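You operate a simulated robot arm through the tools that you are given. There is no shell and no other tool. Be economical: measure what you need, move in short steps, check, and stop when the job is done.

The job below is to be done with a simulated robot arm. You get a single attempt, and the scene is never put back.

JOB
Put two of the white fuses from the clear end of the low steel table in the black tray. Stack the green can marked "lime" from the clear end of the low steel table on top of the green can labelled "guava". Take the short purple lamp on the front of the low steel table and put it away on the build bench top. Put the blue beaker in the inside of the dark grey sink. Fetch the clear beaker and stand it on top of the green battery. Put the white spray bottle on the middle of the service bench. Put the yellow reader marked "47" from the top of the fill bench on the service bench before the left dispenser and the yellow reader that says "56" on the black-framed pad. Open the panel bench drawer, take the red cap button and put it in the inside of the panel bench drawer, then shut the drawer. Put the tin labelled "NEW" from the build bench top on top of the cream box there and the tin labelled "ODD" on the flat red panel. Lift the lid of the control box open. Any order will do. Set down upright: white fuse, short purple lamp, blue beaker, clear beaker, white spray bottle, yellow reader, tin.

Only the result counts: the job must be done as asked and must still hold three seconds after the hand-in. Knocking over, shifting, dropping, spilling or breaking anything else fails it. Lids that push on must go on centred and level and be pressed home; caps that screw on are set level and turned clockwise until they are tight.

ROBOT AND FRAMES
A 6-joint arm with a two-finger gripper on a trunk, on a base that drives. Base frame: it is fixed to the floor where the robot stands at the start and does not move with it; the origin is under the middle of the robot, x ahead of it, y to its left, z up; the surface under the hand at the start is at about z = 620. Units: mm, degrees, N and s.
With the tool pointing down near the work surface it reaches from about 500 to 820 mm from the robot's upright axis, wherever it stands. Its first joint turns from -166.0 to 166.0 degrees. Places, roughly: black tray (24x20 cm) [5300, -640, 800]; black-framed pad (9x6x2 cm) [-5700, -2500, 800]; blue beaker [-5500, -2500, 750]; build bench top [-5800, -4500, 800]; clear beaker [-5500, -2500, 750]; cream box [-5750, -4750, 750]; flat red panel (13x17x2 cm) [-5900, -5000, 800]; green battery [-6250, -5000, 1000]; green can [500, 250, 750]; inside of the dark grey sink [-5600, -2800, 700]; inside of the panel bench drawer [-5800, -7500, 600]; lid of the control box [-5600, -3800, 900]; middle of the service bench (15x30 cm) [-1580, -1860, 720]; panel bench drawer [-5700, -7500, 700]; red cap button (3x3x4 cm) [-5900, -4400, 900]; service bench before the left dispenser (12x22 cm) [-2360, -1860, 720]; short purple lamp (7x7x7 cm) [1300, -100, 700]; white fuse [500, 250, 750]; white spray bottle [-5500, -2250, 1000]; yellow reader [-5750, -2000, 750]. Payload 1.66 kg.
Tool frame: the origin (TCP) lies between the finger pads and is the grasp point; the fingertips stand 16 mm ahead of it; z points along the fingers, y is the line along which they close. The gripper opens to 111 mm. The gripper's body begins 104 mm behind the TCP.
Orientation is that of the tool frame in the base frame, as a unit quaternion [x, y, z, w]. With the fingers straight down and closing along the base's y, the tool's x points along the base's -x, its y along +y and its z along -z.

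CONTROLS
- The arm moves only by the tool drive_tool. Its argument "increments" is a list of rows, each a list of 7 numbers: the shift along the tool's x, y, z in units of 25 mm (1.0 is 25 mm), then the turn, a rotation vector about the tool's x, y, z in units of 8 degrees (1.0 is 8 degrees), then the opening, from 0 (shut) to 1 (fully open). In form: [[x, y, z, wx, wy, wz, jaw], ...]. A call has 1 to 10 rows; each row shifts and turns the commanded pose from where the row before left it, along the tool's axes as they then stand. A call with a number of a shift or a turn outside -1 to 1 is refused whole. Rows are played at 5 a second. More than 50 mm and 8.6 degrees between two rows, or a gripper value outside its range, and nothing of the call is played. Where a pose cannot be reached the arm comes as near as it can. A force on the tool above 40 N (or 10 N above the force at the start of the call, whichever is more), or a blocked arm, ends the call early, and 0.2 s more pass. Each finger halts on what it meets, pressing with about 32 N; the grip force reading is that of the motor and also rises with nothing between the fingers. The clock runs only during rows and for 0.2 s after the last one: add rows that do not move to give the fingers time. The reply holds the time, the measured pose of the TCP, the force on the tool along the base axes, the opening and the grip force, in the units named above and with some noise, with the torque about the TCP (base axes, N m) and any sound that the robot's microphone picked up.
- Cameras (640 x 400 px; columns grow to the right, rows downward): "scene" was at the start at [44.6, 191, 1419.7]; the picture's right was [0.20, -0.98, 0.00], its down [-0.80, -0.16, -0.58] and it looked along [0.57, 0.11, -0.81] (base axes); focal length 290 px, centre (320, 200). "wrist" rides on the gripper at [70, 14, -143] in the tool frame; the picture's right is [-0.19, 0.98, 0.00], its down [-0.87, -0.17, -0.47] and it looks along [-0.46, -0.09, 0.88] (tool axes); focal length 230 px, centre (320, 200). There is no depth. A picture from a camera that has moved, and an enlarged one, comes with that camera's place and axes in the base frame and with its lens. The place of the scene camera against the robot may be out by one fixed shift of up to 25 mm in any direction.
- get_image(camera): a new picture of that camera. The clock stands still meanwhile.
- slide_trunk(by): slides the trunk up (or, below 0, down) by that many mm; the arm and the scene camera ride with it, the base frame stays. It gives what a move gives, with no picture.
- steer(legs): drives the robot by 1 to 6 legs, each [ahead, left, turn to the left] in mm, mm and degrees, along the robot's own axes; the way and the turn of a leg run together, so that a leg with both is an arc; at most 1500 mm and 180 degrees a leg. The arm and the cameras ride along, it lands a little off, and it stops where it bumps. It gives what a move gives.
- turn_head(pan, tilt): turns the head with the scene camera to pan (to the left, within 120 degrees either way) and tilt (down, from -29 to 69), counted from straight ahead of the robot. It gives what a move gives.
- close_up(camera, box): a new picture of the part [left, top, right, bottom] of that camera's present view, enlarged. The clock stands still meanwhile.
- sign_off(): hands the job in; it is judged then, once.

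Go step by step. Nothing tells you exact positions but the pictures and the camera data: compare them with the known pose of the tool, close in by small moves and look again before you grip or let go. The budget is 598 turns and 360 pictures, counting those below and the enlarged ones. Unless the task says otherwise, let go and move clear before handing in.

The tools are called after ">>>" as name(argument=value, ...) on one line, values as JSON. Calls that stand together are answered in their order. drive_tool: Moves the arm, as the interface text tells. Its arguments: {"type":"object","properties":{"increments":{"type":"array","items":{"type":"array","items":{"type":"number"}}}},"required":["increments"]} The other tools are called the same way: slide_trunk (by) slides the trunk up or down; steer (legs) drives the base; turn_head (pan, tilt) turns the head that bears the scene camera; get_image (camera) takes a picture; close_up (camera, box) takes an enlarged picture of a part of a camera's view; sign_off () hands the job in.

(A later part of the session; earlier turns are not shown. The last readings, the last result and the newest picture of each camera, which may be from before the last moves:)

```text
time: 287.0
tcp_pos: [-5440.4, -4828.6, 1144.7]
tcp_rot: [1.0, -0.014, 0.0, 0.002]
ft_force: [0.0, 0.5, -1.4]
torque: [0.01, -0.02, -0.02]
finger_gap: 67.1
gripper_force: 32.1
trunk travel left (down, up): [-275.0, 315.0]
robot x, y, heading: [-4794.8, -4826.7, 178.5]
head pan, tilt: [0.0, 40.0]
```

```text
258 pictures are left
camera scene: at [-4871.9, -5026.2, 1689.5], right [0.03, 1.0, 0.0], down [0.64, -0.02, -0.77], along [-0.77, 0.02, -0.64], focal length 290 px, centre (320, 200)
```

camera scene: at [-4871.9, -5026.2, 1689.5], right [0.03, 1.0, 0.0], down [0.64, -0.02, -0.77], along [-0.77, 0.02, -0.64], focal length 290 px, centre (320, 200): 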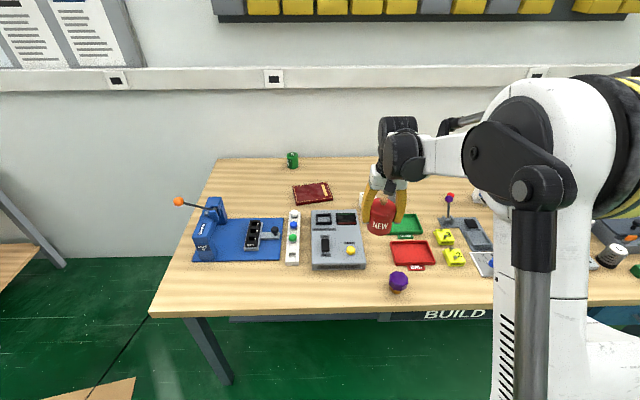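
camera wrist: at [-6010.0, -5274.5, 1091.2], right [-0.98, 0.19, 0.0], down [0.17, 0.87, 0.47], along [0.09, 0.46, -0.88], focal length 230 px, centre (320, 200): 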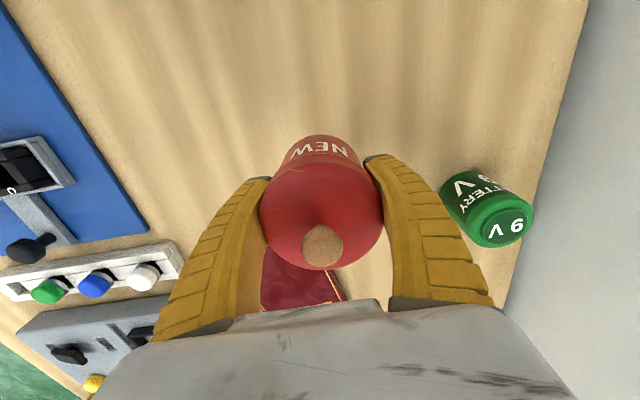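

I drive 300 mm closer and look down at the cream box.

>>> steer(legs=[[300, 0, 1.5]])

>>> get_image(camera="wrist")

>>> get_image(camera="scene")

```text
time: 289.0
tcp_pos: [-5740.7, -4841.1, 1142.9]
tcp_rot: [1.0, -0.001, 0.001, 0.002]
ft_force: [-0.3, -0.2, -0.9]
torque: [0.04, -0.04, 0.04]
finger_gap: 67.3
gripper_force: 31.8
trunk travel left (down, up): [-275.0, 315.0]
robot x, y, heading: [-5093.5, -4821.4, 180.2]
head pan, tilt: [0.0, 40.0]
```

```text
257 pictures are left
camera wrist: at [-5671.1, -4855.2, 1285.8], right [-0.19, -0.98, 0.0], down [-0.87, 0.17, 0.47], along [-0.46, 0.09, -0.88], focal length 230 px, centre (320, 200)
```

wrist: 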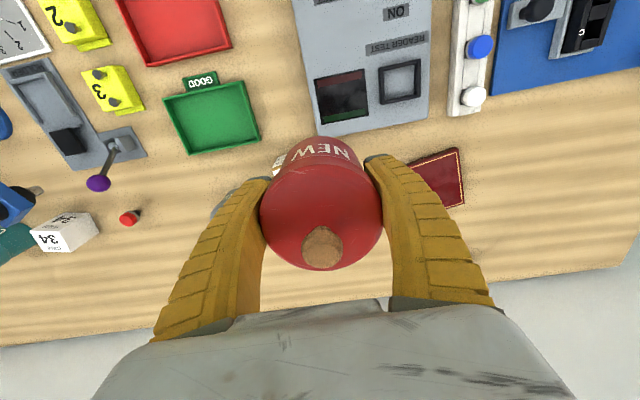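

```text
256 pictures are left
camera scene: at [-5168.1, -5023.8, 1689.4], right [0.0, 1.0, 0.0], down [0.64, 0.0, -0.77], along [-0.77, 0.0, -0.64], focal length 290 px, centre (320, 200)
```

scene: 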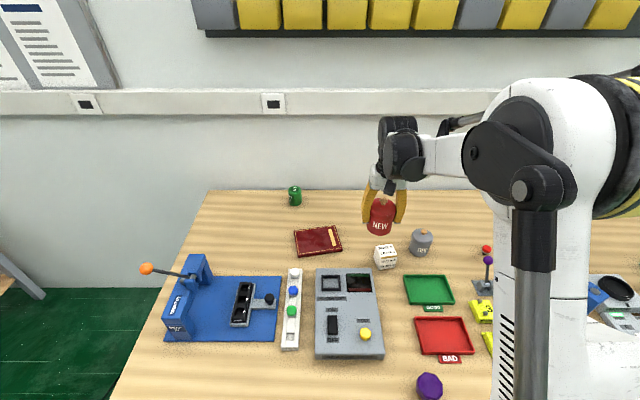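

>>> close_up(camera="scene", box=[340, 180, 460, 290])

>>> drive_tool(increments=[[1, 0.8, 0, 0, 0, 0, 0], [1, 0.8, 0, 0, 0, 0, 0], [1, 0.8, 0, 0, 0, 0, 0], [1, 0.8, 0, 0, 0, 0, 0], [0, 0, 0, 0, 0, 0, 0]])

>>> get_image(camera="wrist")

```text
3.64 times, centred on (400, 235) of scene
camera zoom: at [-5168.1, -5023.8, 1689.4], right [0.0, 1.0, 0.0], down [0.64, 0.0, -0.77], along [-0.77, 0.0, -0.64], focal length 1055 px, centre (29, 73)
```

zoom: 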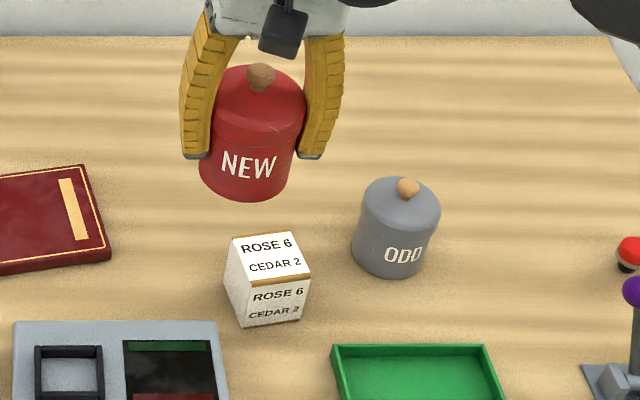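

```text
time: 290.2
tcp_pos: [-5641.2, -4924.4, 1144.9]
tcp_rot: [1.0, -0.001, 0.0, 0.001]
ft_force: [-0.2, -0.2, -1.9]
torque: [0.01, -0.03, 0.0]
finger_gap: 67.1
gripper_force: 32.0
trunk travel left (down, up): [-275.0, 315.0]
robot x, y, heading: [-5095.0, -4823.0, 180.0]
head pan, tilt: [0.0, 40.0]
```

```text
254 pictures are left
camera wrist: at [-5571.1, -4937.8, 1287.3], right [-0.19, -0.98, 0.0], down [-0.87, 0.17, 0.47], along [-0.46, 0.09, -0.88], focal length 230 px, centre (320, 200)
```

wrist: 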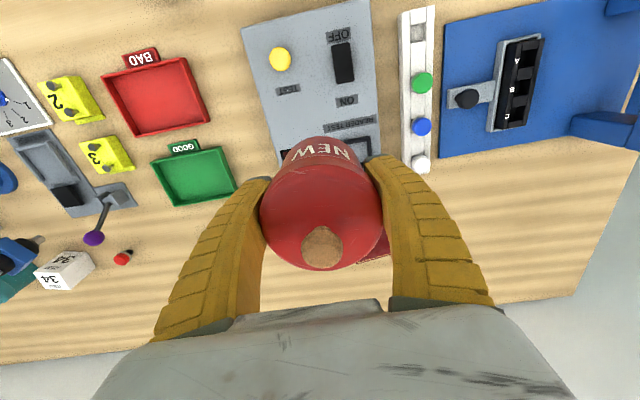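

>>> drive_tool(increments=[[-0.93, -0.55, 0, 0, 0, 0, 0], [-0.93, -0.55, 0, 0, 0, 0, 0], [-0.93, -0.55, 0, 0, 0, 0, 0], [-0.93, -0.55, 0, 0, 0, 0, 0], [-0.93, -0.55, 0, 0, 0, 0, 0], [-0.93, -0.55, 0, 0, 0, 0, 0], [-0.93, -0.55, 0, 0, 0, 0, 0], [-0.93, -0.55, 0, 0, 0, 0, 0], [-0.93, -0.55, 0, 0, 0, 0, 0], [0, 0, 0, 0, 0, 0, 0]])

>>> close_up(camera="wrist", box=[200, 40, 440, 190])

>>> close_up(camera="scene", box=[340, 180, 460, 290])

```text
time: 292.4
tcp_pos: [-5847.9, -4798.6, 1145.6]
tcp_rot: [1.0, -0.001, 0.0, -0.001]
ft_force: [0.7, -0.1, -2.4]
torque: [0.01, -0.03, 0.02]
finger_gap: 67.6
gripper_force: 31.2
trunk travel left (down, up): [-275.0, 315.0]
robot x, y, heading: [-5094.2, -4819.6, 180.1]
head pan, tilt: [0.0, 40.0]
```

```text
2.67 times, centred on (320, 115) of wrist
camera zoom: at [-5778.4, -4811.8, 1288.3], right [-0.19, -0.98, 0.0], down [-0.87, 0.17, 0.47], along [-0.46, 0.09, -0.88], focal length 614 px, centre (320, 427)
```

zoom: 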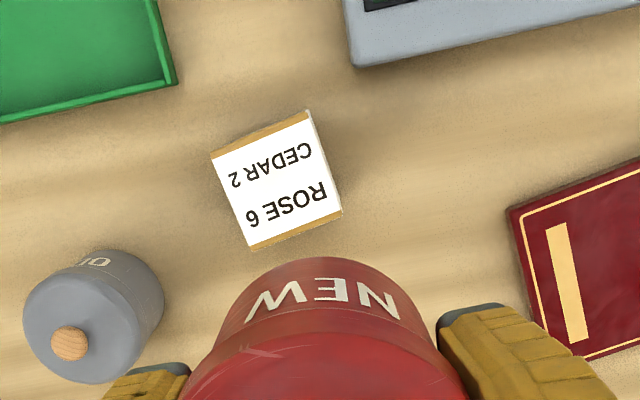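

```text
3.64 times, centred on (400, 235) of scene
camera zoom: at [-5166.5, -5024.0, 1689.5], right [0.0, 1.0, 0.0], down [0.64, 0.0, -0.77], along [-0.77, 0.0, -0.64], focal length 1055 px, centre (29, 73)
```

zoom: 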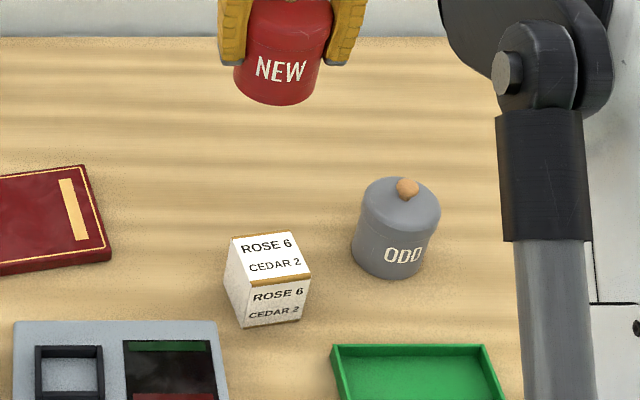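

Box top centre is at about (−5814, −4781), 67 mm high. I bring the tin above it at z≈985 and check from both cameras.

>>> drive_tool(increments=[[0.69, -0.36, 0, 0, 0, 0, 0], [0.69, -0.36, 0, 0, 0, 0, 0], [0, 0, 0.9, 0, 0, 0, 0], [0, 0, 0.9, 0, 0, 0, 0], [0, 0, 0.9, 0, 0, 0, 0], [0, 0, 0.9, 0, 0, 0, 0], [0, 0, 0.9, 0, 0, 0, 0], [0, 0, 0.9, 0, 0, 0, 0], [0, 0, 0.9, 0, 0, 0, 0], [0, 0, 0, 0, 0, 0, 0]])

>>> get_image(camera="wrist")

>>> close_up(camera="scene", box=[340, 200, 460, 290])

```text
time: 294.6
tcp_pos: [-5813.3, -4780.7, 986.1]
tcp_rot: [1.0, -0.001, -0.001, 0.001]
ft_force: [-0.4, -0.4, -1.5]
torque: [0.0, 0.01, -0.01]
finger_gap: 67.1
gripper_force: 31.8
trunk travel left (down, up): [-275.0, 315.0]
robot x, y, heading: [-5094.0, -4819.3, 179.8]
head pan, tilt: [0.0, 40.0]
```

```text
251 pictures are left
camera wrist: at [-5743.9, -4793.2, 1129.1], right [-0.19, -0.98, 0.0], down [-0.87, 0.17, 0.47], along [-0.46, 0.09, -0.88], focal length 230 px, centre (320, 200)
```

wrist: 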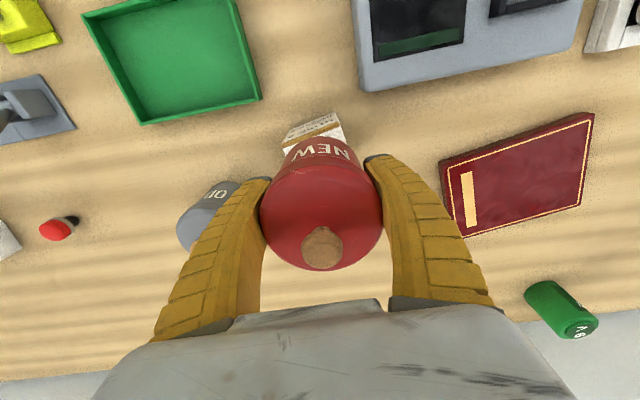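

```text
4.44 times, centred on (400, 245) of scene
camera zoom: at [-5166.8, -5023.8, 1689.5], right [0.0, 1.0, 0.0], down [0.64, 0.0, -0.77], along [-0.77, 0.0, -0.64], focal length 1289 px, centre (-36, 0)
```

zoom: 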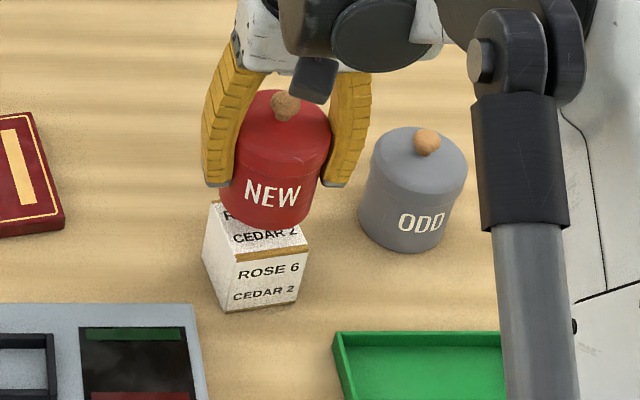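

Alignment agrees with both views. I lower the tin to contact.

>>> drive_tool(increments=[[0, 0, 0.5, 0, 0, 0, 0], [0, 0, 0.35, 0, 0, 0, 0], [0, 0, 0.1, 0, 0, 0, 0], [0, 0, 0, 0, 0, 0, 0]])

>>> drive_tool(increments=[[0, 0, 0.1, 0, 0, 0, 0], [0, 0, 0.06, 0, 0, 0, 0], [0, 0, 0, 0, 0, 0, 0]])

>>> drive_tool(increments=[[0, 0, 0.06, 0, 0, 0, 0], [0, 0, 0.06, 0, 0, 0, 0], [0, 0, 0, 0, 0, 0, 0]])

```text
time: 295.6
tcp_pos: [-5812.7, -4778.6, 962.3]
tcp_rot: [1.0, 0.0, 0.0, 0.001]
ft_force: [0.3, -0.1, -1.3]
torque: [0.01, -0.07, 0.03]
finger_gap: 66.8
gripper_force: 31.9
trunk travel left (down, up): [-275.0, 315.0]
robot x, y, heading: [-5098.0, -4820.1, 179.7]
head pan, tilt: [0.0, 40.0]
```

```text
time: 296.4
tcp_pos: [-5814.2, -4779.9, 958.7]
tcp_rot: [1.0, -0.001, 0.0, 0.001]
ft_force: [-1.7, -0.8, 6.0]
torque: [-0.02, 0.23, 0.02]
finger_gap: 67.6
gripper_force: 31.5
trunk travel left (down, up): [-275.0, 315.0]
robot x, y, heading: [-5098.9, -4820.7, 179.9]
head pan, tilt: [0.0, 40.0]
```

```text
time: 297.2
tcp_pos: [-5812.9, -4780.6, 957.1]
tcp_rot: [1.0, -0.001, 0.0, 0.001]
ft_force: [-7.0, 0.1, 31.4]
torque: [-0.02, 0.26, 0.04]
finger_gap: 69.8
gripper_force: 32.5
trunk travel left (down, up): [-275.0, 315.0]
robot x, y, heading: [-5093.9, -4821.1, 179.7]
head pan, tilt: [0.0, 40.0]
heard: snap
```

Contact at the expected height. I ease off, open and rise.

>>> drive_tool(increments=[[0, 0, -0.1, 0, 0, 0, 0], [0, 0, 0, 0, 0, 0, 0.68], [0, 0, 0, 0, 0, 0, 0.8], [0, 0, 0, 0, 0, 0, 0.9], [0, 0, -0.5, 0, 0, 0, 0.9], [0, 0, -1, 0, 0, 0, 0.9], [0, 0, -1, 0, 0, 0, 0.9], [0, 0, -1, 0, 0, 0, 0.9], [0, 0, -1, 0, 0, 0, 0.9]])

>>> get_image(camera="wrist")

>>> close_up(camera="scene", box=[340, 200, 460, 290])

```text
time: 299.2
tcp_pos: [-5814.0, -4779.3, 1070.3]
tcp_rot: [1.0, 0.0, 0.001, 0.0]
ft_force: [0.4, 0.5, 0.8]
torque: [0.02, 0.02, -0.02]
finger_gap: 100.6
gripper_force: 0.1
trunk travel left (down, up): [-275.0, 315.0]
robot x, y, heading: [-5095.5, -4821.5, 180.0]
head pan, tilt: [0.0, 40.0]
```

```text
249 pictures are left
camera wrist: at [-5744.0, -4793.9, 1213.7], right [-0.19, -0.98, 0.0], down [-0.87, 0.17, 0.47], along [-0.46, 0.09, -0.88], focal length 230 px, centre (320, 200)
```

wrist: 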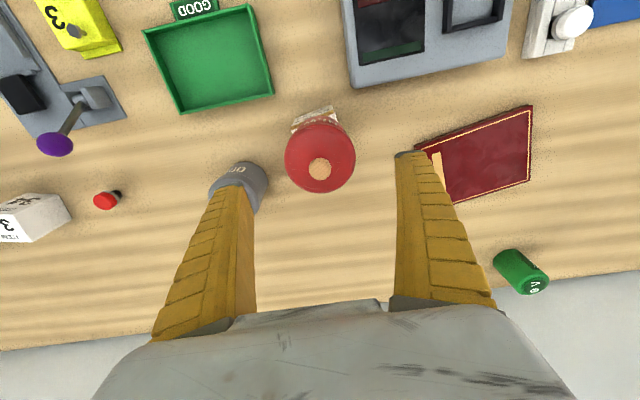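

```text
4.44 times, centred on (400, 245) of scene
camera zoom: at [-5166.4, -5023.8, 1689.5], right [0.0, 1.0, 0.0], down [0.64, 0.0, -0.77], along [-0.77, 0.0, -0.64], focal length 1289 px, centre (-36, 0)
```

zoom: 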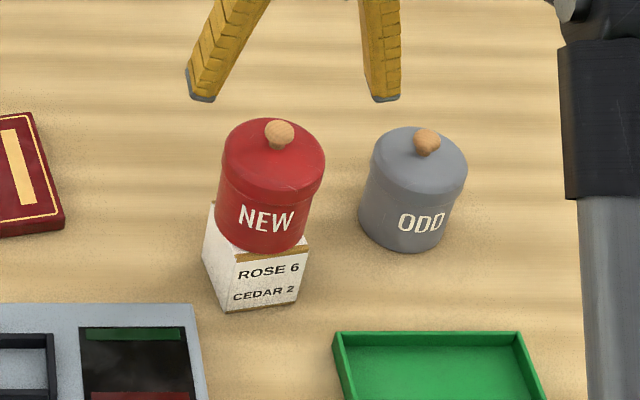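

NEW stands on the cream box. Next the ODD tin at about (−5868, −4645): I move above it.

>>> drive_tool(increments=[[-0.36, -0.9, 0, 0, 0, 0, 1], [-0.36, -0.9, 0, 0, 0, 0, 1], [-0.36, -0.9, 0, 0, 0, 0, 1], [-0.36, -0.9, 0, 0, 0, 0, 1], [-0.36, -0.9, 0, 0, 0, 0, 1], [-0.36, -0.9, 0, 0, 0, 0, 1], [0, 0, 0, 0, 0, 0, 1]])

>>> get_image(camera="wrist")

```text
time: 300.8
tcp_pos: [-5866.1, -4643.2, 1070.5]
tcp_rot: [1.0, 0.0, 0.0, 0.0]
ft_force: [-0.3, 0.9, 1.5]
torque: [0.04, 0.0, -0.02]
finger_gap: 110.7
gripper_force: 0.1
trunk travel left (down, up): [-275.0, 315.0]
robot x, y, heading: [-5097.5, -4821.0, 180.2]
head pan, tilt: [0.0, 40.0]
```

```text
247 pictures are left
camera wrist: at [-5796.2, -4657.0, 1213.3], right [-0.19, -0.98, 0.0], down [-0.87, 0.17, 0.47], along [-0.46, 0.09, -0.88], focal length 230 px, centre (320, 200)
```

wrist: 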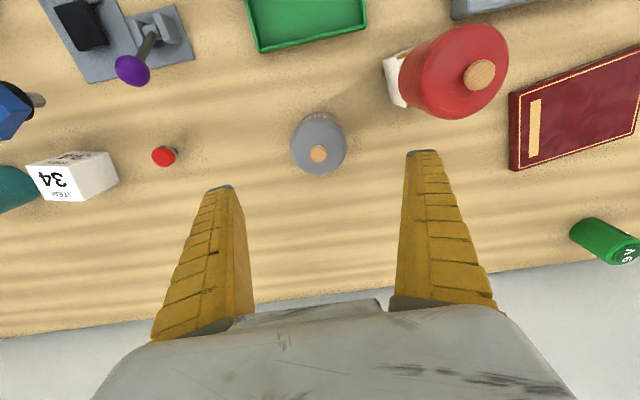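

Centred within a few mm. I descend and grip ODD's body.

>>> drive_tool(increments=[[-0.16, -0.08, 0.91, 0, 0, 0, 1], [0, 0, 0.91, 0, 0, 0, 1], [0, 0, 0.91, 0, 0, 0, 1], [0, 0, 0.91, 0, 0, 0, 1], [0, 0, 0.91, 0, 0, 0, 1], [0, 0, 0.91, 0, 0, 0, 1], [0, 0, 0.91, 0, 0, 0, 1], [0, 0, 0.88, 0, 0, 0, 1], [0, 0, 0, 0, 0, 0, 1]])

>>> get_image(camera="wrist")

```text
time: 302.8
tcp_pos: [-5871.7, -4643.2, 888.7]
tcp_rot: [1.0, -0.002, -0.002, 0.001]
ft_force: [0.8, -0.2, -0.2]
torque: [0.0, -0.03, 0.01]
finger_gap: 110.7
gripper_force: 0.1
trunk travel left (down, up): [-275.0, 315.0]
robot x, y, heading: [-5092.5, -4818.4, 180.1]
head pan, tilt: [0.0, 40.0]
```

```text
246 pictures are left
camera wrist: at [-5801.5, -4656.2, 1032.5], right [-0.19, -0.98, 0.0], down [-0.86, 0.17, 0.47], along [-0.46, 0.09, -0.88], focal length 230 px, centre (320, 200)
```

wrist: 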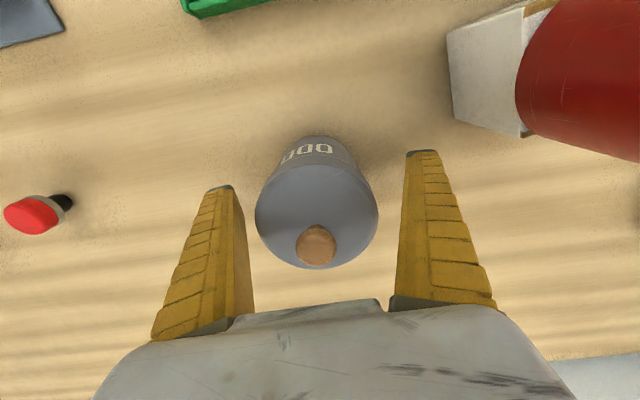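

>>> drive_tool(increments=[[0, -0.12, 0, 0, 0, 0, 1], [0, 0, 0, 0, 0, 0, 0.5], [0, 0, 0, 0, 0, 0, 0], [0, 0, 0, 0, 0, 0, 0], [0, 0, -0.6, 0, 0, 0, 0], [0, 0, -1, 0, 0, 0, 0], [0, 0, -1, 0, 0, 0, 0], [0, 0, -1, 0, 0, 0, 0], [0, 0, -1, 0, 0, 0, 0], [0, 0, -1, 0, 0, 0, 0]])

>>> drive_tool(increments=[[0, 0, -1, 0, 0, 0, 0], [0, 0, -1, 0, 0, 0, 0], [0, 0, -0.8, 0, 0, 0, 0], [0, 0, 0, 0, 0, 0, 0]])

>>> get_image(camera="wrist")

```text
time: 305.0
tcp_pos: [-5871.5, -4637.8, 1028.7]
tcp_rot: [1.0, -0.002, 0.0, 0.0]
ft_force: [-0.2, -0.1, -1.6]
torque: [0.02, 0.03, -0.01]
finger_gap: 68.9
gripper_force: 31.8
trunk travel left (down, up): [-275.0, 315.0]
robot x, y, heading: [-5093.8, -4820.0, 180.0]
head pan, tilt: [0.0, 40.0]
heard: snap
```

```text
time: 306.0
tcp_pos: [-5873.3, -4638.8, 1098.7]
tcp_rot: [1.0, -0.001, 0.001, 0.001]
ft_force: [-0.1, -0.3, -1.4]
torque: [0.02, 0.02, 0.04]
finger_gap: 68.8
gripper_force: 32.0
trunk travel left (down, up): [-275.0, 315.0]
robot x, y, heading: [-5095.4, -4816.7, 179.8]
head pan, tilt: [0.0, 40.0]
```

```text
245 pictures are left
camera wrist: at [-5803.3, -4652.6, 1241.6], right [-0.19, -0.98, 0.0], down [-0.87, 0.17, 0.47], along [-0.46, 0.09, -0.88], focal length 230 px, centre (320, 200)
```

wrist: 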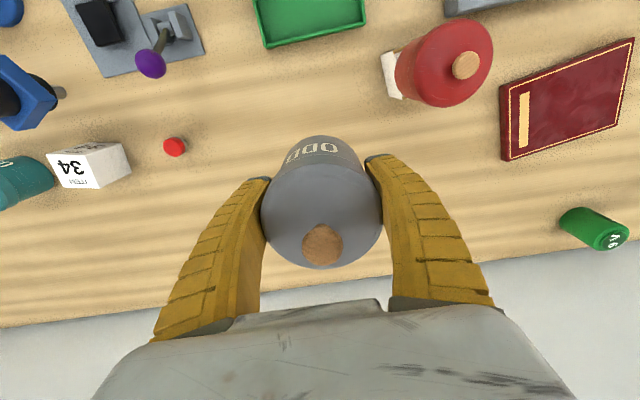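

ODD is held. The red panel's centre is at about (−5901, −5008); I shift the whole robot left by 370 mm and look.

>>> steer(legs=[[25, 370, 0]])

>>> get_image(camera="wrist")

>>> get_image(camera="scene")

```text
time: 308.4
tcp_pos: [-5898.8, -5016.0, 1098.6]
tcp_rot: [1.0, 0.0, 0.0, 0.0]
ft_force: [0.4, -0.9, -2.1]
torque: [0.0, 0.02, -0.01]
finger_gap: 68.4
gripper_force: 32.4
trunk travel left (down, up): [-275.0, 315.0]
robot x, y, heading: [-5120.3, -5190.3, 180.1]
head pan, tilt: [0.0, 40.0]
```

```text
244 pictures are left
camera wrist: at [-5829.1, -5029.2, 1241.5], right [-0.19, -0.98, 0.0], down [-0.87, 0.17, 0.47], along [-0.46, 0.09, -0.88], focal length 230 px, centre (320, 200)
```

wrist: 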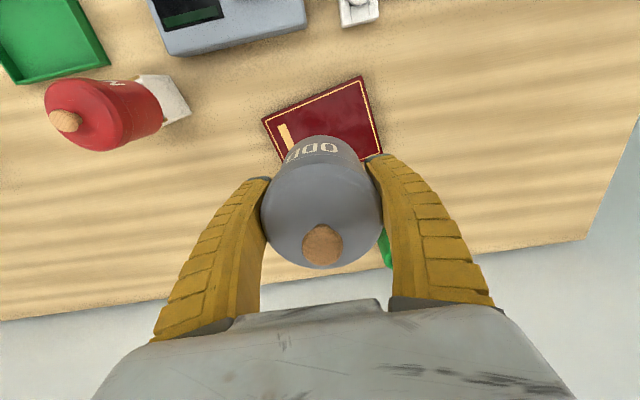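

```text
243 pictures are left
camera scene: at [-5192.4, -5399.4, 1689.4], right [0.0, 1.0, 0.0], down [0.64, 0.0, -0.77], along [-0.77, 0.0, -0.64], focal length 290 px, centre (320, 200)
```

scene: 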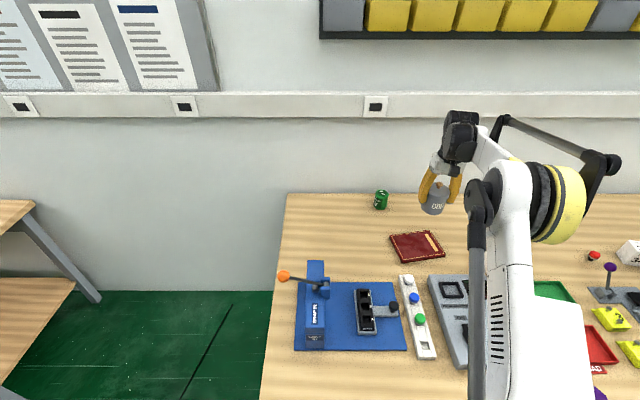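

Panel centre ≈(−5916, −5020). I shift slightly and lower to just above it.

>>> drive_tool(increments=[[-0.35, 0.12, 0.87, 0, 0, 0, 0], [0, 0, 0.87, 0, 0, 0, 0], [0, 0, 0.87, 0, 0, 0, 0], [0, 0, 0.87, 0, 0, 0, 0], [0, 0, 0.87, 0, 0, 0, 0], [0, 0, 0.87, 0, 0, 0, 0], [0, 0, 0.87, 0, 0, 0, 0], [0, 0, 0.7, 0, 0, 0, 0], [0, 0, 0, 0, 0, 0, 0]])

>>> get_image(camera="wrist")

>>> close_up(camera="scene", box=[360, 170, 480, 270])

```text
time: 310.4
tcp_pos: [-5906.4, -5017.8, 928.1]
tcp_rot: [1.0, 0.0, 0.0, 0.001]
ft_force: [-0.3, 0.3, -1.4]
torque: [0.02, 0.0, 0.0]
finger_gap: 68.6
gripper_force: 32.0
trunk travel left (down, up): [-275.0, 315.0]
robot x, y, heading: [-5122.5, -5196.8, 179.9]
head pan, tilt: [0.0, 40.0]
```

```text
242 pictures are left
camera wrist: at [-5837.4, -5032.7, 1071.0], right [-0.19, -0.98, 0.0], down [-0.87, 0.17, 0.47], along [-0.46, 0.09, -0.88], focal length 230 px, centre (320, 200)
```

wrist: 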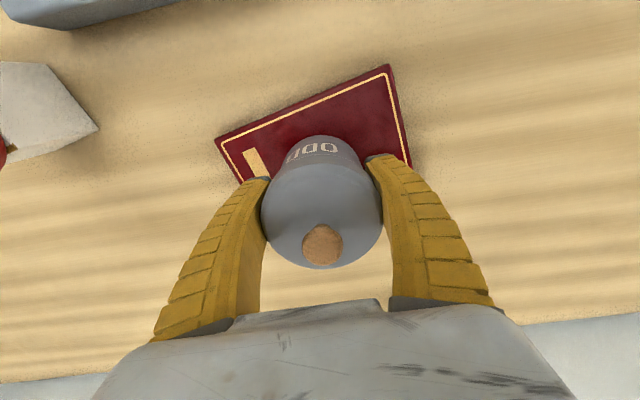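

```text
4.00 times, centred on (420, 220) of scene
camera zoom: at [-5192.2, -5398.6, 1689.5], right [0.0, 1.0, 0.0], down [0.64, 0.0, -0.77], along [-0.77, 0.0, -0.64], focal length 1160 px, centre (-80, 120)
```

zoom: 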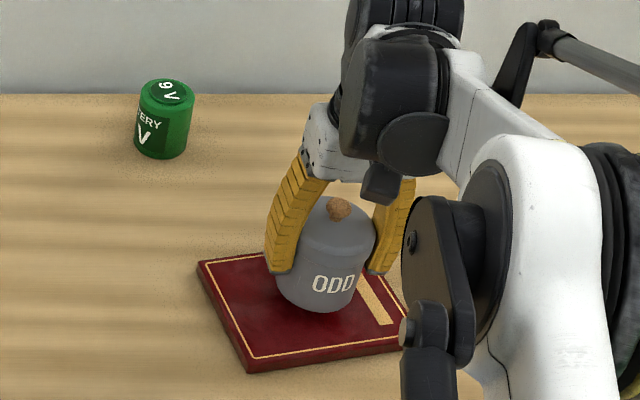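

>>> drive_tool(increments=[[0, 0, 0.4, 0, 0, 0, 0], [0, 0, 0.2, 0, 0, 0, 0], [0, 0, 0, 0, 0, 0, 0]])

>>> drive_tool(increments=[[0, 0, 0.08, 0, 0, 0, 0], [0, 0, 0.08, 0, 0, 0, 0], [0, 0, 0, 0, 0, 0, 0]])

```text
time: 311.2
tcp_pos: [-5905.8, -5018.2, 912.4]
tcp_rot: [1.0, 0.0, 0.0, 0.002]
ft_force: [0.3, 0.2, -0.7]
torque: [0.0, -0.01, 0.0]
finger_gap: 68.5
gripper_force: 32.2
trunk travel left (down, up): [-275.0, 315.0]
robot x, y, heading: [-5119.5, -5196.0, 180.1]
head pan, tilt: [0.0, 40.0]
```

```text
time: 312.0
tcp_pos: [-5907.6, -5018.3, 907.9]
tcp_rot: [1.0, -0.001, 0.0, 0.0]
ft_force: [0.6, -0.5, -1.7]
torque: [-0.02, 0.04, 0.0]
finger_gap: 68.3
gripper_force: 31.9
trunk travel left (down, up): [-275.0, 315.0]
robot x, y, heading: [-5118.8, -5194.8, 179.9]
head pan, tilt: [0.0, 40.0]
```

>>> drive_tool(increments=[[0, 0, 0.07, 0, 0, 0, 0], [0, 0, 0.05, 0, 0, 0, 0], [0, 0, 0, 0, 0, 0, 0]])

>>> drive_tool(increments=[[0, 0, 0.05, 0, 0, 0, 0], [0, 0, 0.05, 0, 0, 0, 0], [0, 0, 0, 0, 0, 0, 0]])

```text
time: 312.8
tcp_pos: [-5906.8, -5018.9, 906.8]
tcp_rot: [1.0, 0.0, -0.001, 0.0]
ft_force: [-1.5, 0.2, 6.2]
torque: [0.06, 0.27, 0.0]
finger_gap: 68.7
gripper_force: 31.8
trunk travel left (down, up): [-275.0, 315.0]
robot x, y, heading: [-5122.0, -5198.5, 180.1]
head pan, tilt: [0.0, 40.0]
```

```text
time: 313.6
tcp_pos: [-5905.3, -5019.1, 906.1]
tcp_rot: [1.0, 0.0, -0.003, 0.001]
ft_force: [-9.4, 2.9, 25.7]
torque: [0.05, 0.17, -0.01]
finger_gap: 69.1
gripper_force: 32.0
trunk travel left (down, up): [-275.0, 315.0]
robot x, y, heading: [-5122.6, -5196.8, 180.0]
head pan, tilt: [0.0, 40.0]
```

Contact with the panel. I ease off, open and rise, then check.

>>> drive_tool(increments=[[0, 0, -0.08, 0, 0, 0, 0], [0, 0, 0, 0, 0, 0, 0.68], [0, 0, 0, 0, 0, 0, 0.8], [0, 0, 0, 0, 0, 0, 0.95], [0, 0, -0.5, 0, 0, 0, 0.95], [0, 0, -1, 0, 0, 0, 0.95], [0, 0, -1, 0, 0, 0, 0.95], [0, 0, -1, 0, 0, 0, 0.95], [0, 0, -1, 0, 0, 0, 0.95], [0, 0, -1, 0, 0, 0, 0.95]])

>>> close_up(camera="wrist", box=[180, 40, 460, 220])

>>> close_up(camera="scene", box=[360, 170, 480, 270])

```text
time: 315.8
tcp_pos: [-5909.2, -5020.2, 1045.2]
tcp_rot: [1.0, 0.001, 0.0, 0.0]
ft_force: [0.2, 0.5, -0.3]
torque: [-0.01, -0.01, 0.01]
finger_gap: 105.9
gripper_force: 0.2
trunk travel left (down, up): [-275.0, 315.0]
robot x, y, heading: [-5119.1, -5198.6, 180.0]
head pan, tilt: [0.0, 40.0]
heard: snap
```

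```text
2.22 times, centred on (320, 130) of wrist
camera zoom: at [-5838.7, -5033.1, 1188.0], right [-0.19, -0.98, 0.0], down [-0.87, 0.17, 0.47], along [-0.46, 0.09, -0.88], focal length 511 px, centre (320, 356)
```

zoom: 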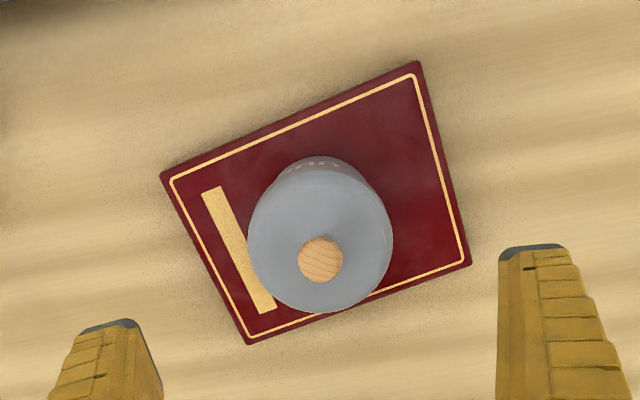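

```text
4.00 times, centred on (420, 220) of scene
camera zoom: at [-5191.8, -5398.8, 1689.5], right [0.0, 1.0, 0.0], down [0.64, 0.0, -0.77], along [-0.77, 0.0, -0.64], focal length 1160 px, centre (-80, 120)
```

zoom: 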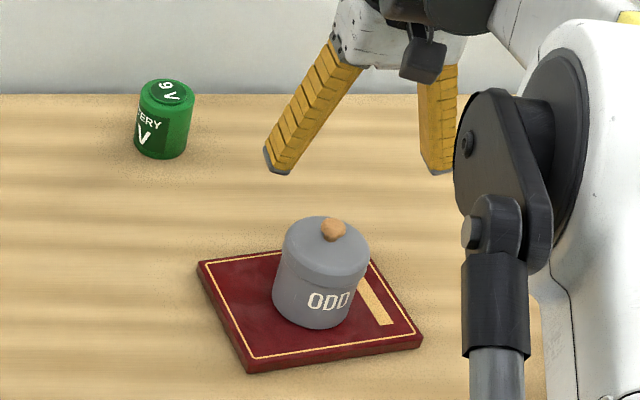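

ODD stands on the red panel. Next the control box at the right end of this bench: I raise the hand, back off a little and drive right.

>>> drive_tool(increments=[[1, 0, -1, 0, 0, 0, 0.9], [1, 0, -1, 0, 0, 0, 0.9], [1, 0, -1, 0, 0, 0, 0.9], [1, 0, -1, 0, 0, 0, 0.9], [1, 0, 0, 0, 0, 0, 0.9], [1, 0, 0, 0, 0, 0, 0.9]])

>>> steer(legs=[[-150, 0, 0], [0, -1250, 0]])

>>> get_image(camera="scene")

>>> get_image(camera="wrist")

```text
time: 317.2
tcp_pos: [-5758.5, -5018.6, 1143.5]
tcp_rot: [1.0, 0.0, -0.001, 0.0]
ft_force: [0.0, -0.5, 0.2]
torque: [-0.01, 0.02, -0.02]
finger_gap: 100.4
gripper_force: 0.7
trunk travel left (down, up): [-275.0, 315.0]
robot x, y, heading: [-5116.1, -5200.3, 179.9]
head pan, tilt: [0.0, 40.0]
```

```text
time: 324.6
tcp_pos: [-5626.4, -3753.3, 1142.1]
tcp_rot: [1.0, 0.011, 0.0, 0.001]
ft_force: [-0.5, 0.5, -0.3]
torque: [0.0, 0.02, 0.02]
finger_gap: 100.7
gripper_force: 0.1
trunk travel left (down, up): [-275.0, 315.0]
robot x, y, heading: [-4980.6, -3914.9, -178.9]
head pan, tilt: [0.0, 40.0]
```

```text
238 pictures are left
camera scene: at [-5051.9, -4120.1, 1689.5], right [-0.02, 1.0, 0.0], down [0.64, 0.01, -0.77], along [-0.77, -0.02, -0.64], focal length 290 px, centre (320, 200)
```

scene: 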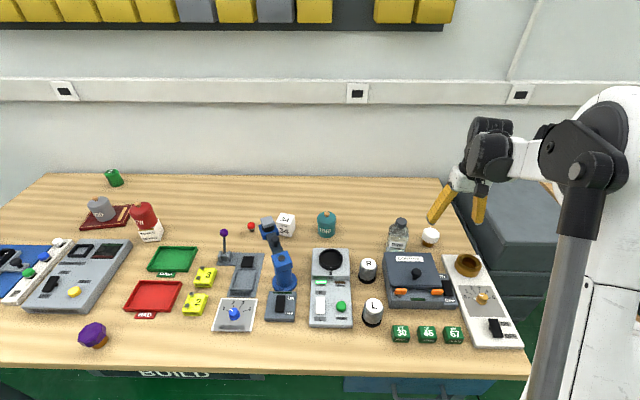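

```text
237 pictures are left
camera wrist: at [-5556.8, -3765.5, 1285.7], right [-0.17, -0.99, 0.0], down [-0.87, 0.15, 0.47], along [-0.46, 0.08, -0.88], focal length 230 px, centre (320, 200)
```

wrist: 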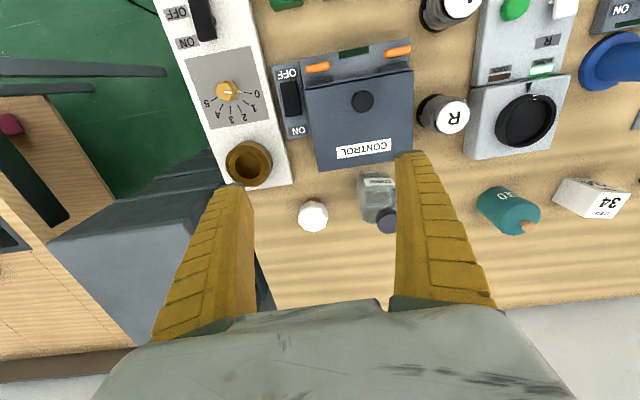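

>>> close_up(camera="scene", box=[360, 220, 540, 350])

>>> close_up(camera="wrist", box=[260, 30, 430, 180])

```text
3.08 times, centred on (450, 285) of scene
camera zoom: at [-5051.9, -4120.1, 1689.5], right [-0.02, 1.0, 0.0], down [0.64, 0.01, -0.77], along [-0.77, -0.02, -0.64], focal length 892 px, centre (-80, -62)
```

zoom: 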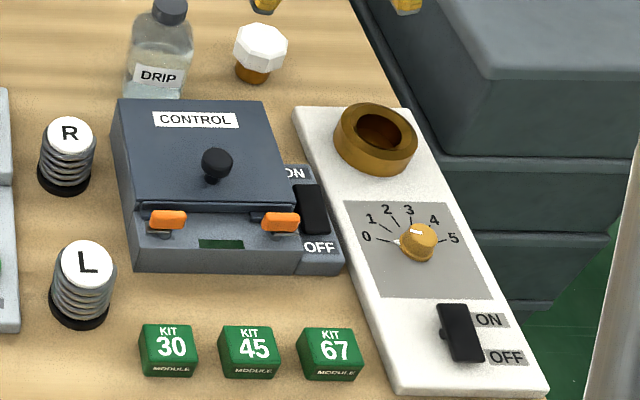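

```text
2.67 times, centred on (345, 105) of wrist
camera zoom: at [-5556.8, -3765.5, 1285.7], right [-0.17, -0.99, 0.0], down [-0.87, 0.15, 0.47], along [-0.46, 0.08, -0.88], focal length 614 px, centre (253, 453)
```

zoom: 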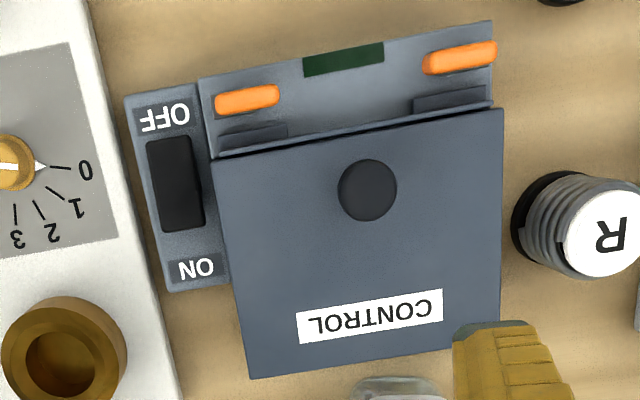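

The control box has a knob near its lid's front edge, hinge at the back. I bring the hand above the knob at about (−5594, −3818).

>>> drive_tool(increments=[[0.32, 0.65, 0.9, 0, 0, 0, 0.6], [0.32, 0.65, 0.9, 0, 0, 0, 0.6], [0.32, 0.65, 0.9, 0, 0, 0, 0.6], [0.32, 0.65, 0.9, 0, 0, 0, 0.6], [0, 0, 0, 0, 0, 0, 0.6]])

>>> get_image(camera="wrist")

>>> close_up(camera="scene", box=[360, 210, 480, 310])

```text
time: 325.8
tcp_pos: [-5595.0, -3818.3, 1053.2]
tcp_rot: [1.0, 0.012, -0.001, 0.001]
ft_force: [0.9, -0.1, 0.4]
torque: [-0.01, 0.04, -0.02]
finger_gap: 68.1
gripper_force: 1.8
trunk travel left (down, up): [-275.0, 315.0]
robot x, y, heading: [-4984.6, -3913.8, -178.7]
head pan, tilt: [0.0, 40.0]
```

```text
234 pictures are left
camera wrist: at [-5524.8, -3829.8, 1196.3], right [-0.17, -0.99, 0.0], down [-0.87, 0.15, 0.47], along [-0.46, 0.08, -0.88], focal length 230 px, centre (320, 200)
```

wrist: 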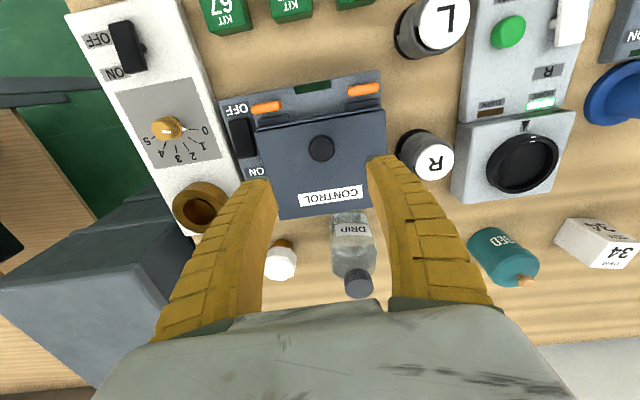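

```text
4.00 times, centred on (420, 260) of scene
camera zoom: at [-5051.8, -4120.3, 1689.5], right [-0.02, 1.0, 0.0], down [0.64, 0.01, -0.77], along [-0.77, -0.02, -0.64], focal length 1160 px, centre (-80, -40)
```

zoom: 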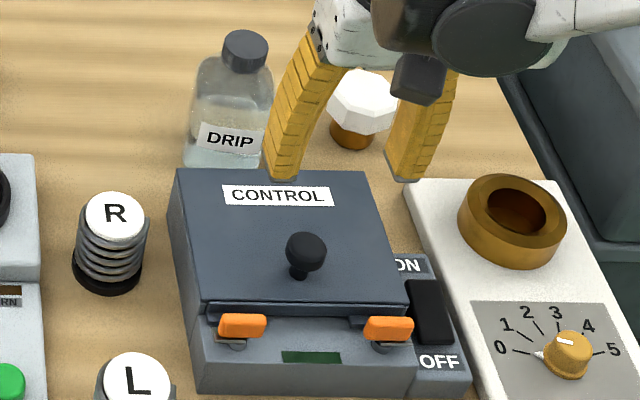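

>>> close_up(camera="scene", box=[400, 255, 470, 310])

>>> close_up(camera="wrist", box=[220, 60, 400, 180])

```text
7.27 times, centred on (435, 282) of scene
camera zoom: at [-5051.8, -4120.3, 1689.5], right [-0.02, 1.0, 0.0], down [0.64, 0.01, -0.77], along [-0.77, -0.02, -0.64], focal length 2110 px, centre (-516, -400)
```

zoom: 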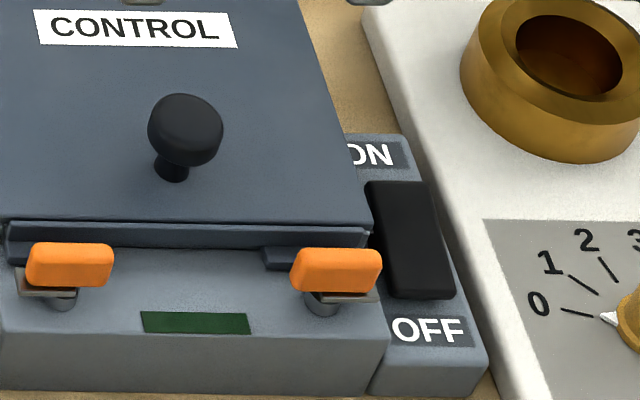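

```text
3.33 times, centred on (310, 120) of wrist
camera zoom: at [-5524.8, -3829.8, 1196.3], right [-0.17, -0.99, 0.0], down [-0.87, 0.15, 0.47], along [-0.46, 0.08, -0.88], focal length 767 px, centre (353, 467)
```

zoom: 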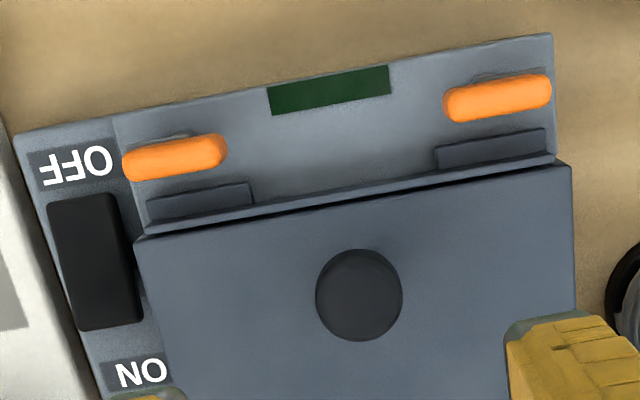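

The orange turn-latches look parallel to the edge, i.e. not over the lid. I lower over the knob in part and check.

>>> drive_tool(increments=[[0, 0.04, 0.9, 0, 0, 0, 0.55], [0, 0, 0.9, 0, 0, 0, 0.55], [0, 0, 0.9, 0, 0, 0, 0.55], [0, 0, 0, 0, 0, 0, 0.55]])

>>> get_image(camera="wrist")

>>> close_up(camera="scene", box=[380, 220, 480, 300])

```text
time: 326.8
tcp_pos: [-5594.0, -3818.5, 985.1]
tcp_rot: [1.0, 0.012, 0.0, 0.0]
ft_force: [0.4, -0.2, 1.0]
torque: [0.02, 0.0, -0.01]
finger_gap: 63.1
gripper_force: 1.0
trunk travel left (down, up): [-275.0, 315.0]
robot x, y, heading: [-4982.5, -3916.8, -178.7]
head pan, tilt: [0.0, 40.0]
```

```text
230 pictures are left
camera wrist: at [-5523.9, -3831.3, 1128.4], right [-0.17, -0.99, 0.0], down [-0.87, 0.15, 0.47], along [-0.46, 0.08, -0.88], focal length 230 px, centre (320, 200)
```

wrist: 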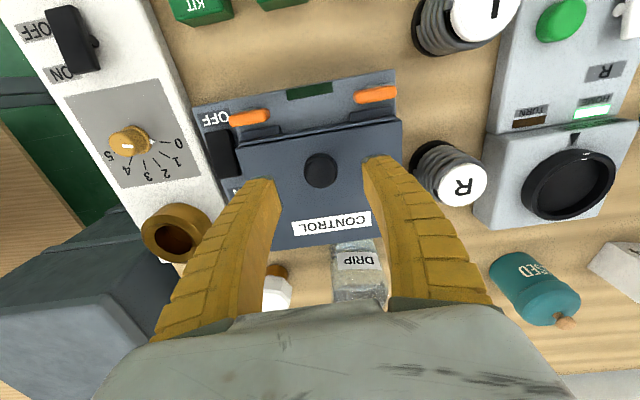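

```text
5.00 times, centred on (430, 260) of scene
camera zoom: at [-5051.6, -4120.5, 1689.5], right [-0.02, 1.0, 0.0], down [0.64, 0.01, -0.77], along [-0.77, -0.02, -0.64], focal length 1450 px, centre (-230, -100)
```

zoom: 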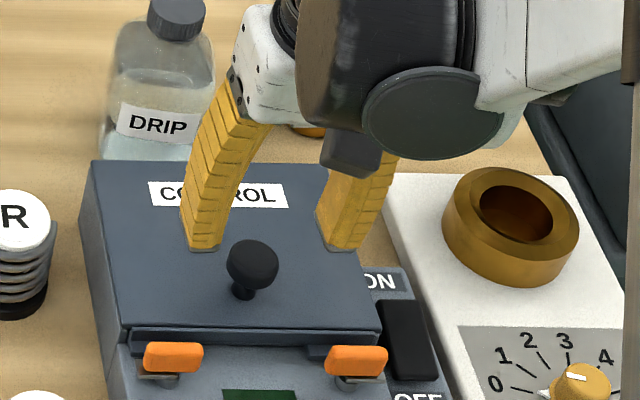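

>>> drive_tool(increments=[[0, 0, 0.7, 0, 0, 0, 0.5], [0, 0, 0.4, 0, 0, 0, 0.5], [0, 0, 0.3, 0, 0, 0, 0.5], [0, 0, 0, 0, 0, 0, 0.5]])

>>> get_image(camera="wrist")

>>> close_up(camera="scene", box=[380, 220, 480, 300])

```text
time: 327.8
tcp_pos: [-5592.6, -3818.4, 949.5]
tcp_rot: [1.0, 0.011, 0.0, 0.0]
ft_force: [1.0, -0.1, -0.6]
torque: [0.0, 0.0, -0.03]
finger_gap: 57.5
gripper_force: 1.6
trunk travel left (down, up): [-275.0, 315.0]
robot x, y, heading: [-4984.5, -3913.3, -178.3]
head pan, tilt: [0.0, 40.0]
```

```text
228 pictures are left
camera wrist: at [-5522.9, -3831.0, 1093.1], right [-0.17, -0.99, 0.0], down [-0.87, 0.15, 0.47], along [-0.46, 0.08, -0.88], focal length 230 px, centre (320, 200)
```

wrist: 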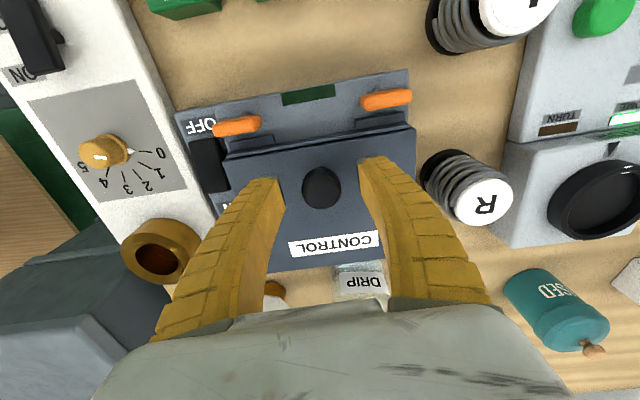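

```text
5.00 times, centred on (430, 260) of scene
camera zoom: at [-5051.8, -4120.5, 1689.5], right [-0.02, 1.0, 0.0], down [0.64, 0.01, -0.77], along [-0.77, -0.02, -0.64], focal length 1450 px, centre (-230, -100)
```

zoom: 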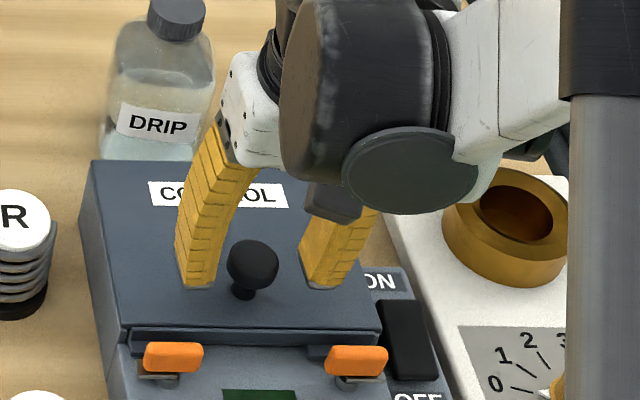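

>>> drive_tool(increments=[[0.08, 0.03, 0.1, 0, 0, 0, 0.45], [0, 0, 0.1, 0, 0, 0, 0.45], [0, 0, 0, 0, 0, 0, 0.2], [0, 0, 0, 0, 0, 0, 0], [0, 0, 0, 0, 0, 0, 0], [0, 0, 0, 0, 0, 0, 0]])

>>> close_up(camera="scene", box=[380, 220, 480, 300])

```text
time: 329.2
tcp_pos: [-5591.5, -3819.5, 945.2]
tcp_rot: [1.0, 0.01, 0.0, 0.001]
ft_force: [-5.2, 6.9, 8.2]
torque: [0.08, 0.81, -0.08]
finger_gap: 24.4
gripper_force: 34.4
trunk travel left (down, up): [-275.0, 315.0]
robot x, y, heading: [-4983.8, -3918.4, -178.8]
head pan, tilt: [0.0, 40.0]
```

```text
5.00 times, centred on (430, 260) of scene
camera zoom: at [-5051.7, -4119.7, 1689.6], right [-0.02, 1.0, 0.0], down [0.64, 0.01, -0.77], along [-0.77, -0.02, -0.64], focal length 1450 px, centre (-230, -100)
```

zoom: 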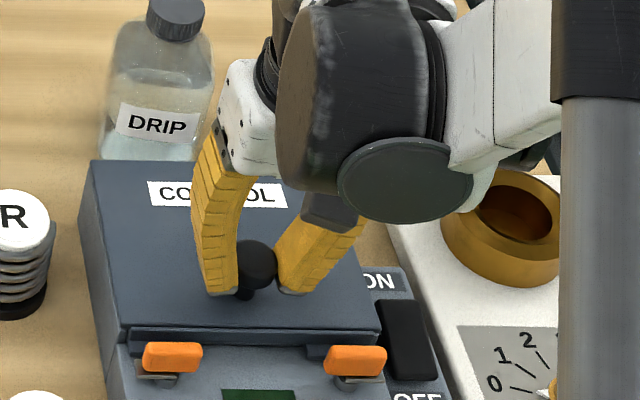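

The knob is held. I lift along the hinge arc: first 20°, then check.

>>> drive_tool(increments=[[-0.09, 0, -0.32, 0, 0, 0, 0], [-0.09, 0, -0.32, 0, 0, 0, 0], [-0.14, 0, -0.3, 0, 0, 0, 0], [-0.14, 0, -0.3, 0, 0, 0, 0], [0, 0, 0, 0, 0, 0, 0]])

>>> close_up(camera="scene", box=[360, 200, 480, 300])

```text
time: 330.4
tcp_pos: [-5604.8, -3820.4, 974.9]
tcp_rot: [1.0, 0.012, 0.001, 0.001]
ft_force: [-9.8, 7.6, -14.0]
torque: [0.09, -0.65, -0.01]
finger_gap: 13.7
gripper_force: 34.0
trunk travel left (down, up): [-275.0, 315.0]
robot x, y, heading: [-4980.8, -3916.2, -178.5]
head pan, tilt: [0.0, 40.0]
```

```text
4.00 times, centred on (420, 250) of scene
camera zoom: at [-5054.5, -4119.2, 1689.5], right [-0.02, 1.0, 0.0], down [0.64, 0.01, -0.77], along [-0.76, -0.02, -0.64], focal length 1160 px, centre (-80, 0)
```

zoom: 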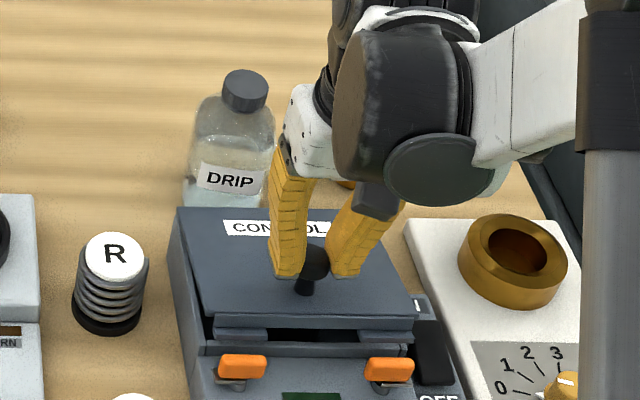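

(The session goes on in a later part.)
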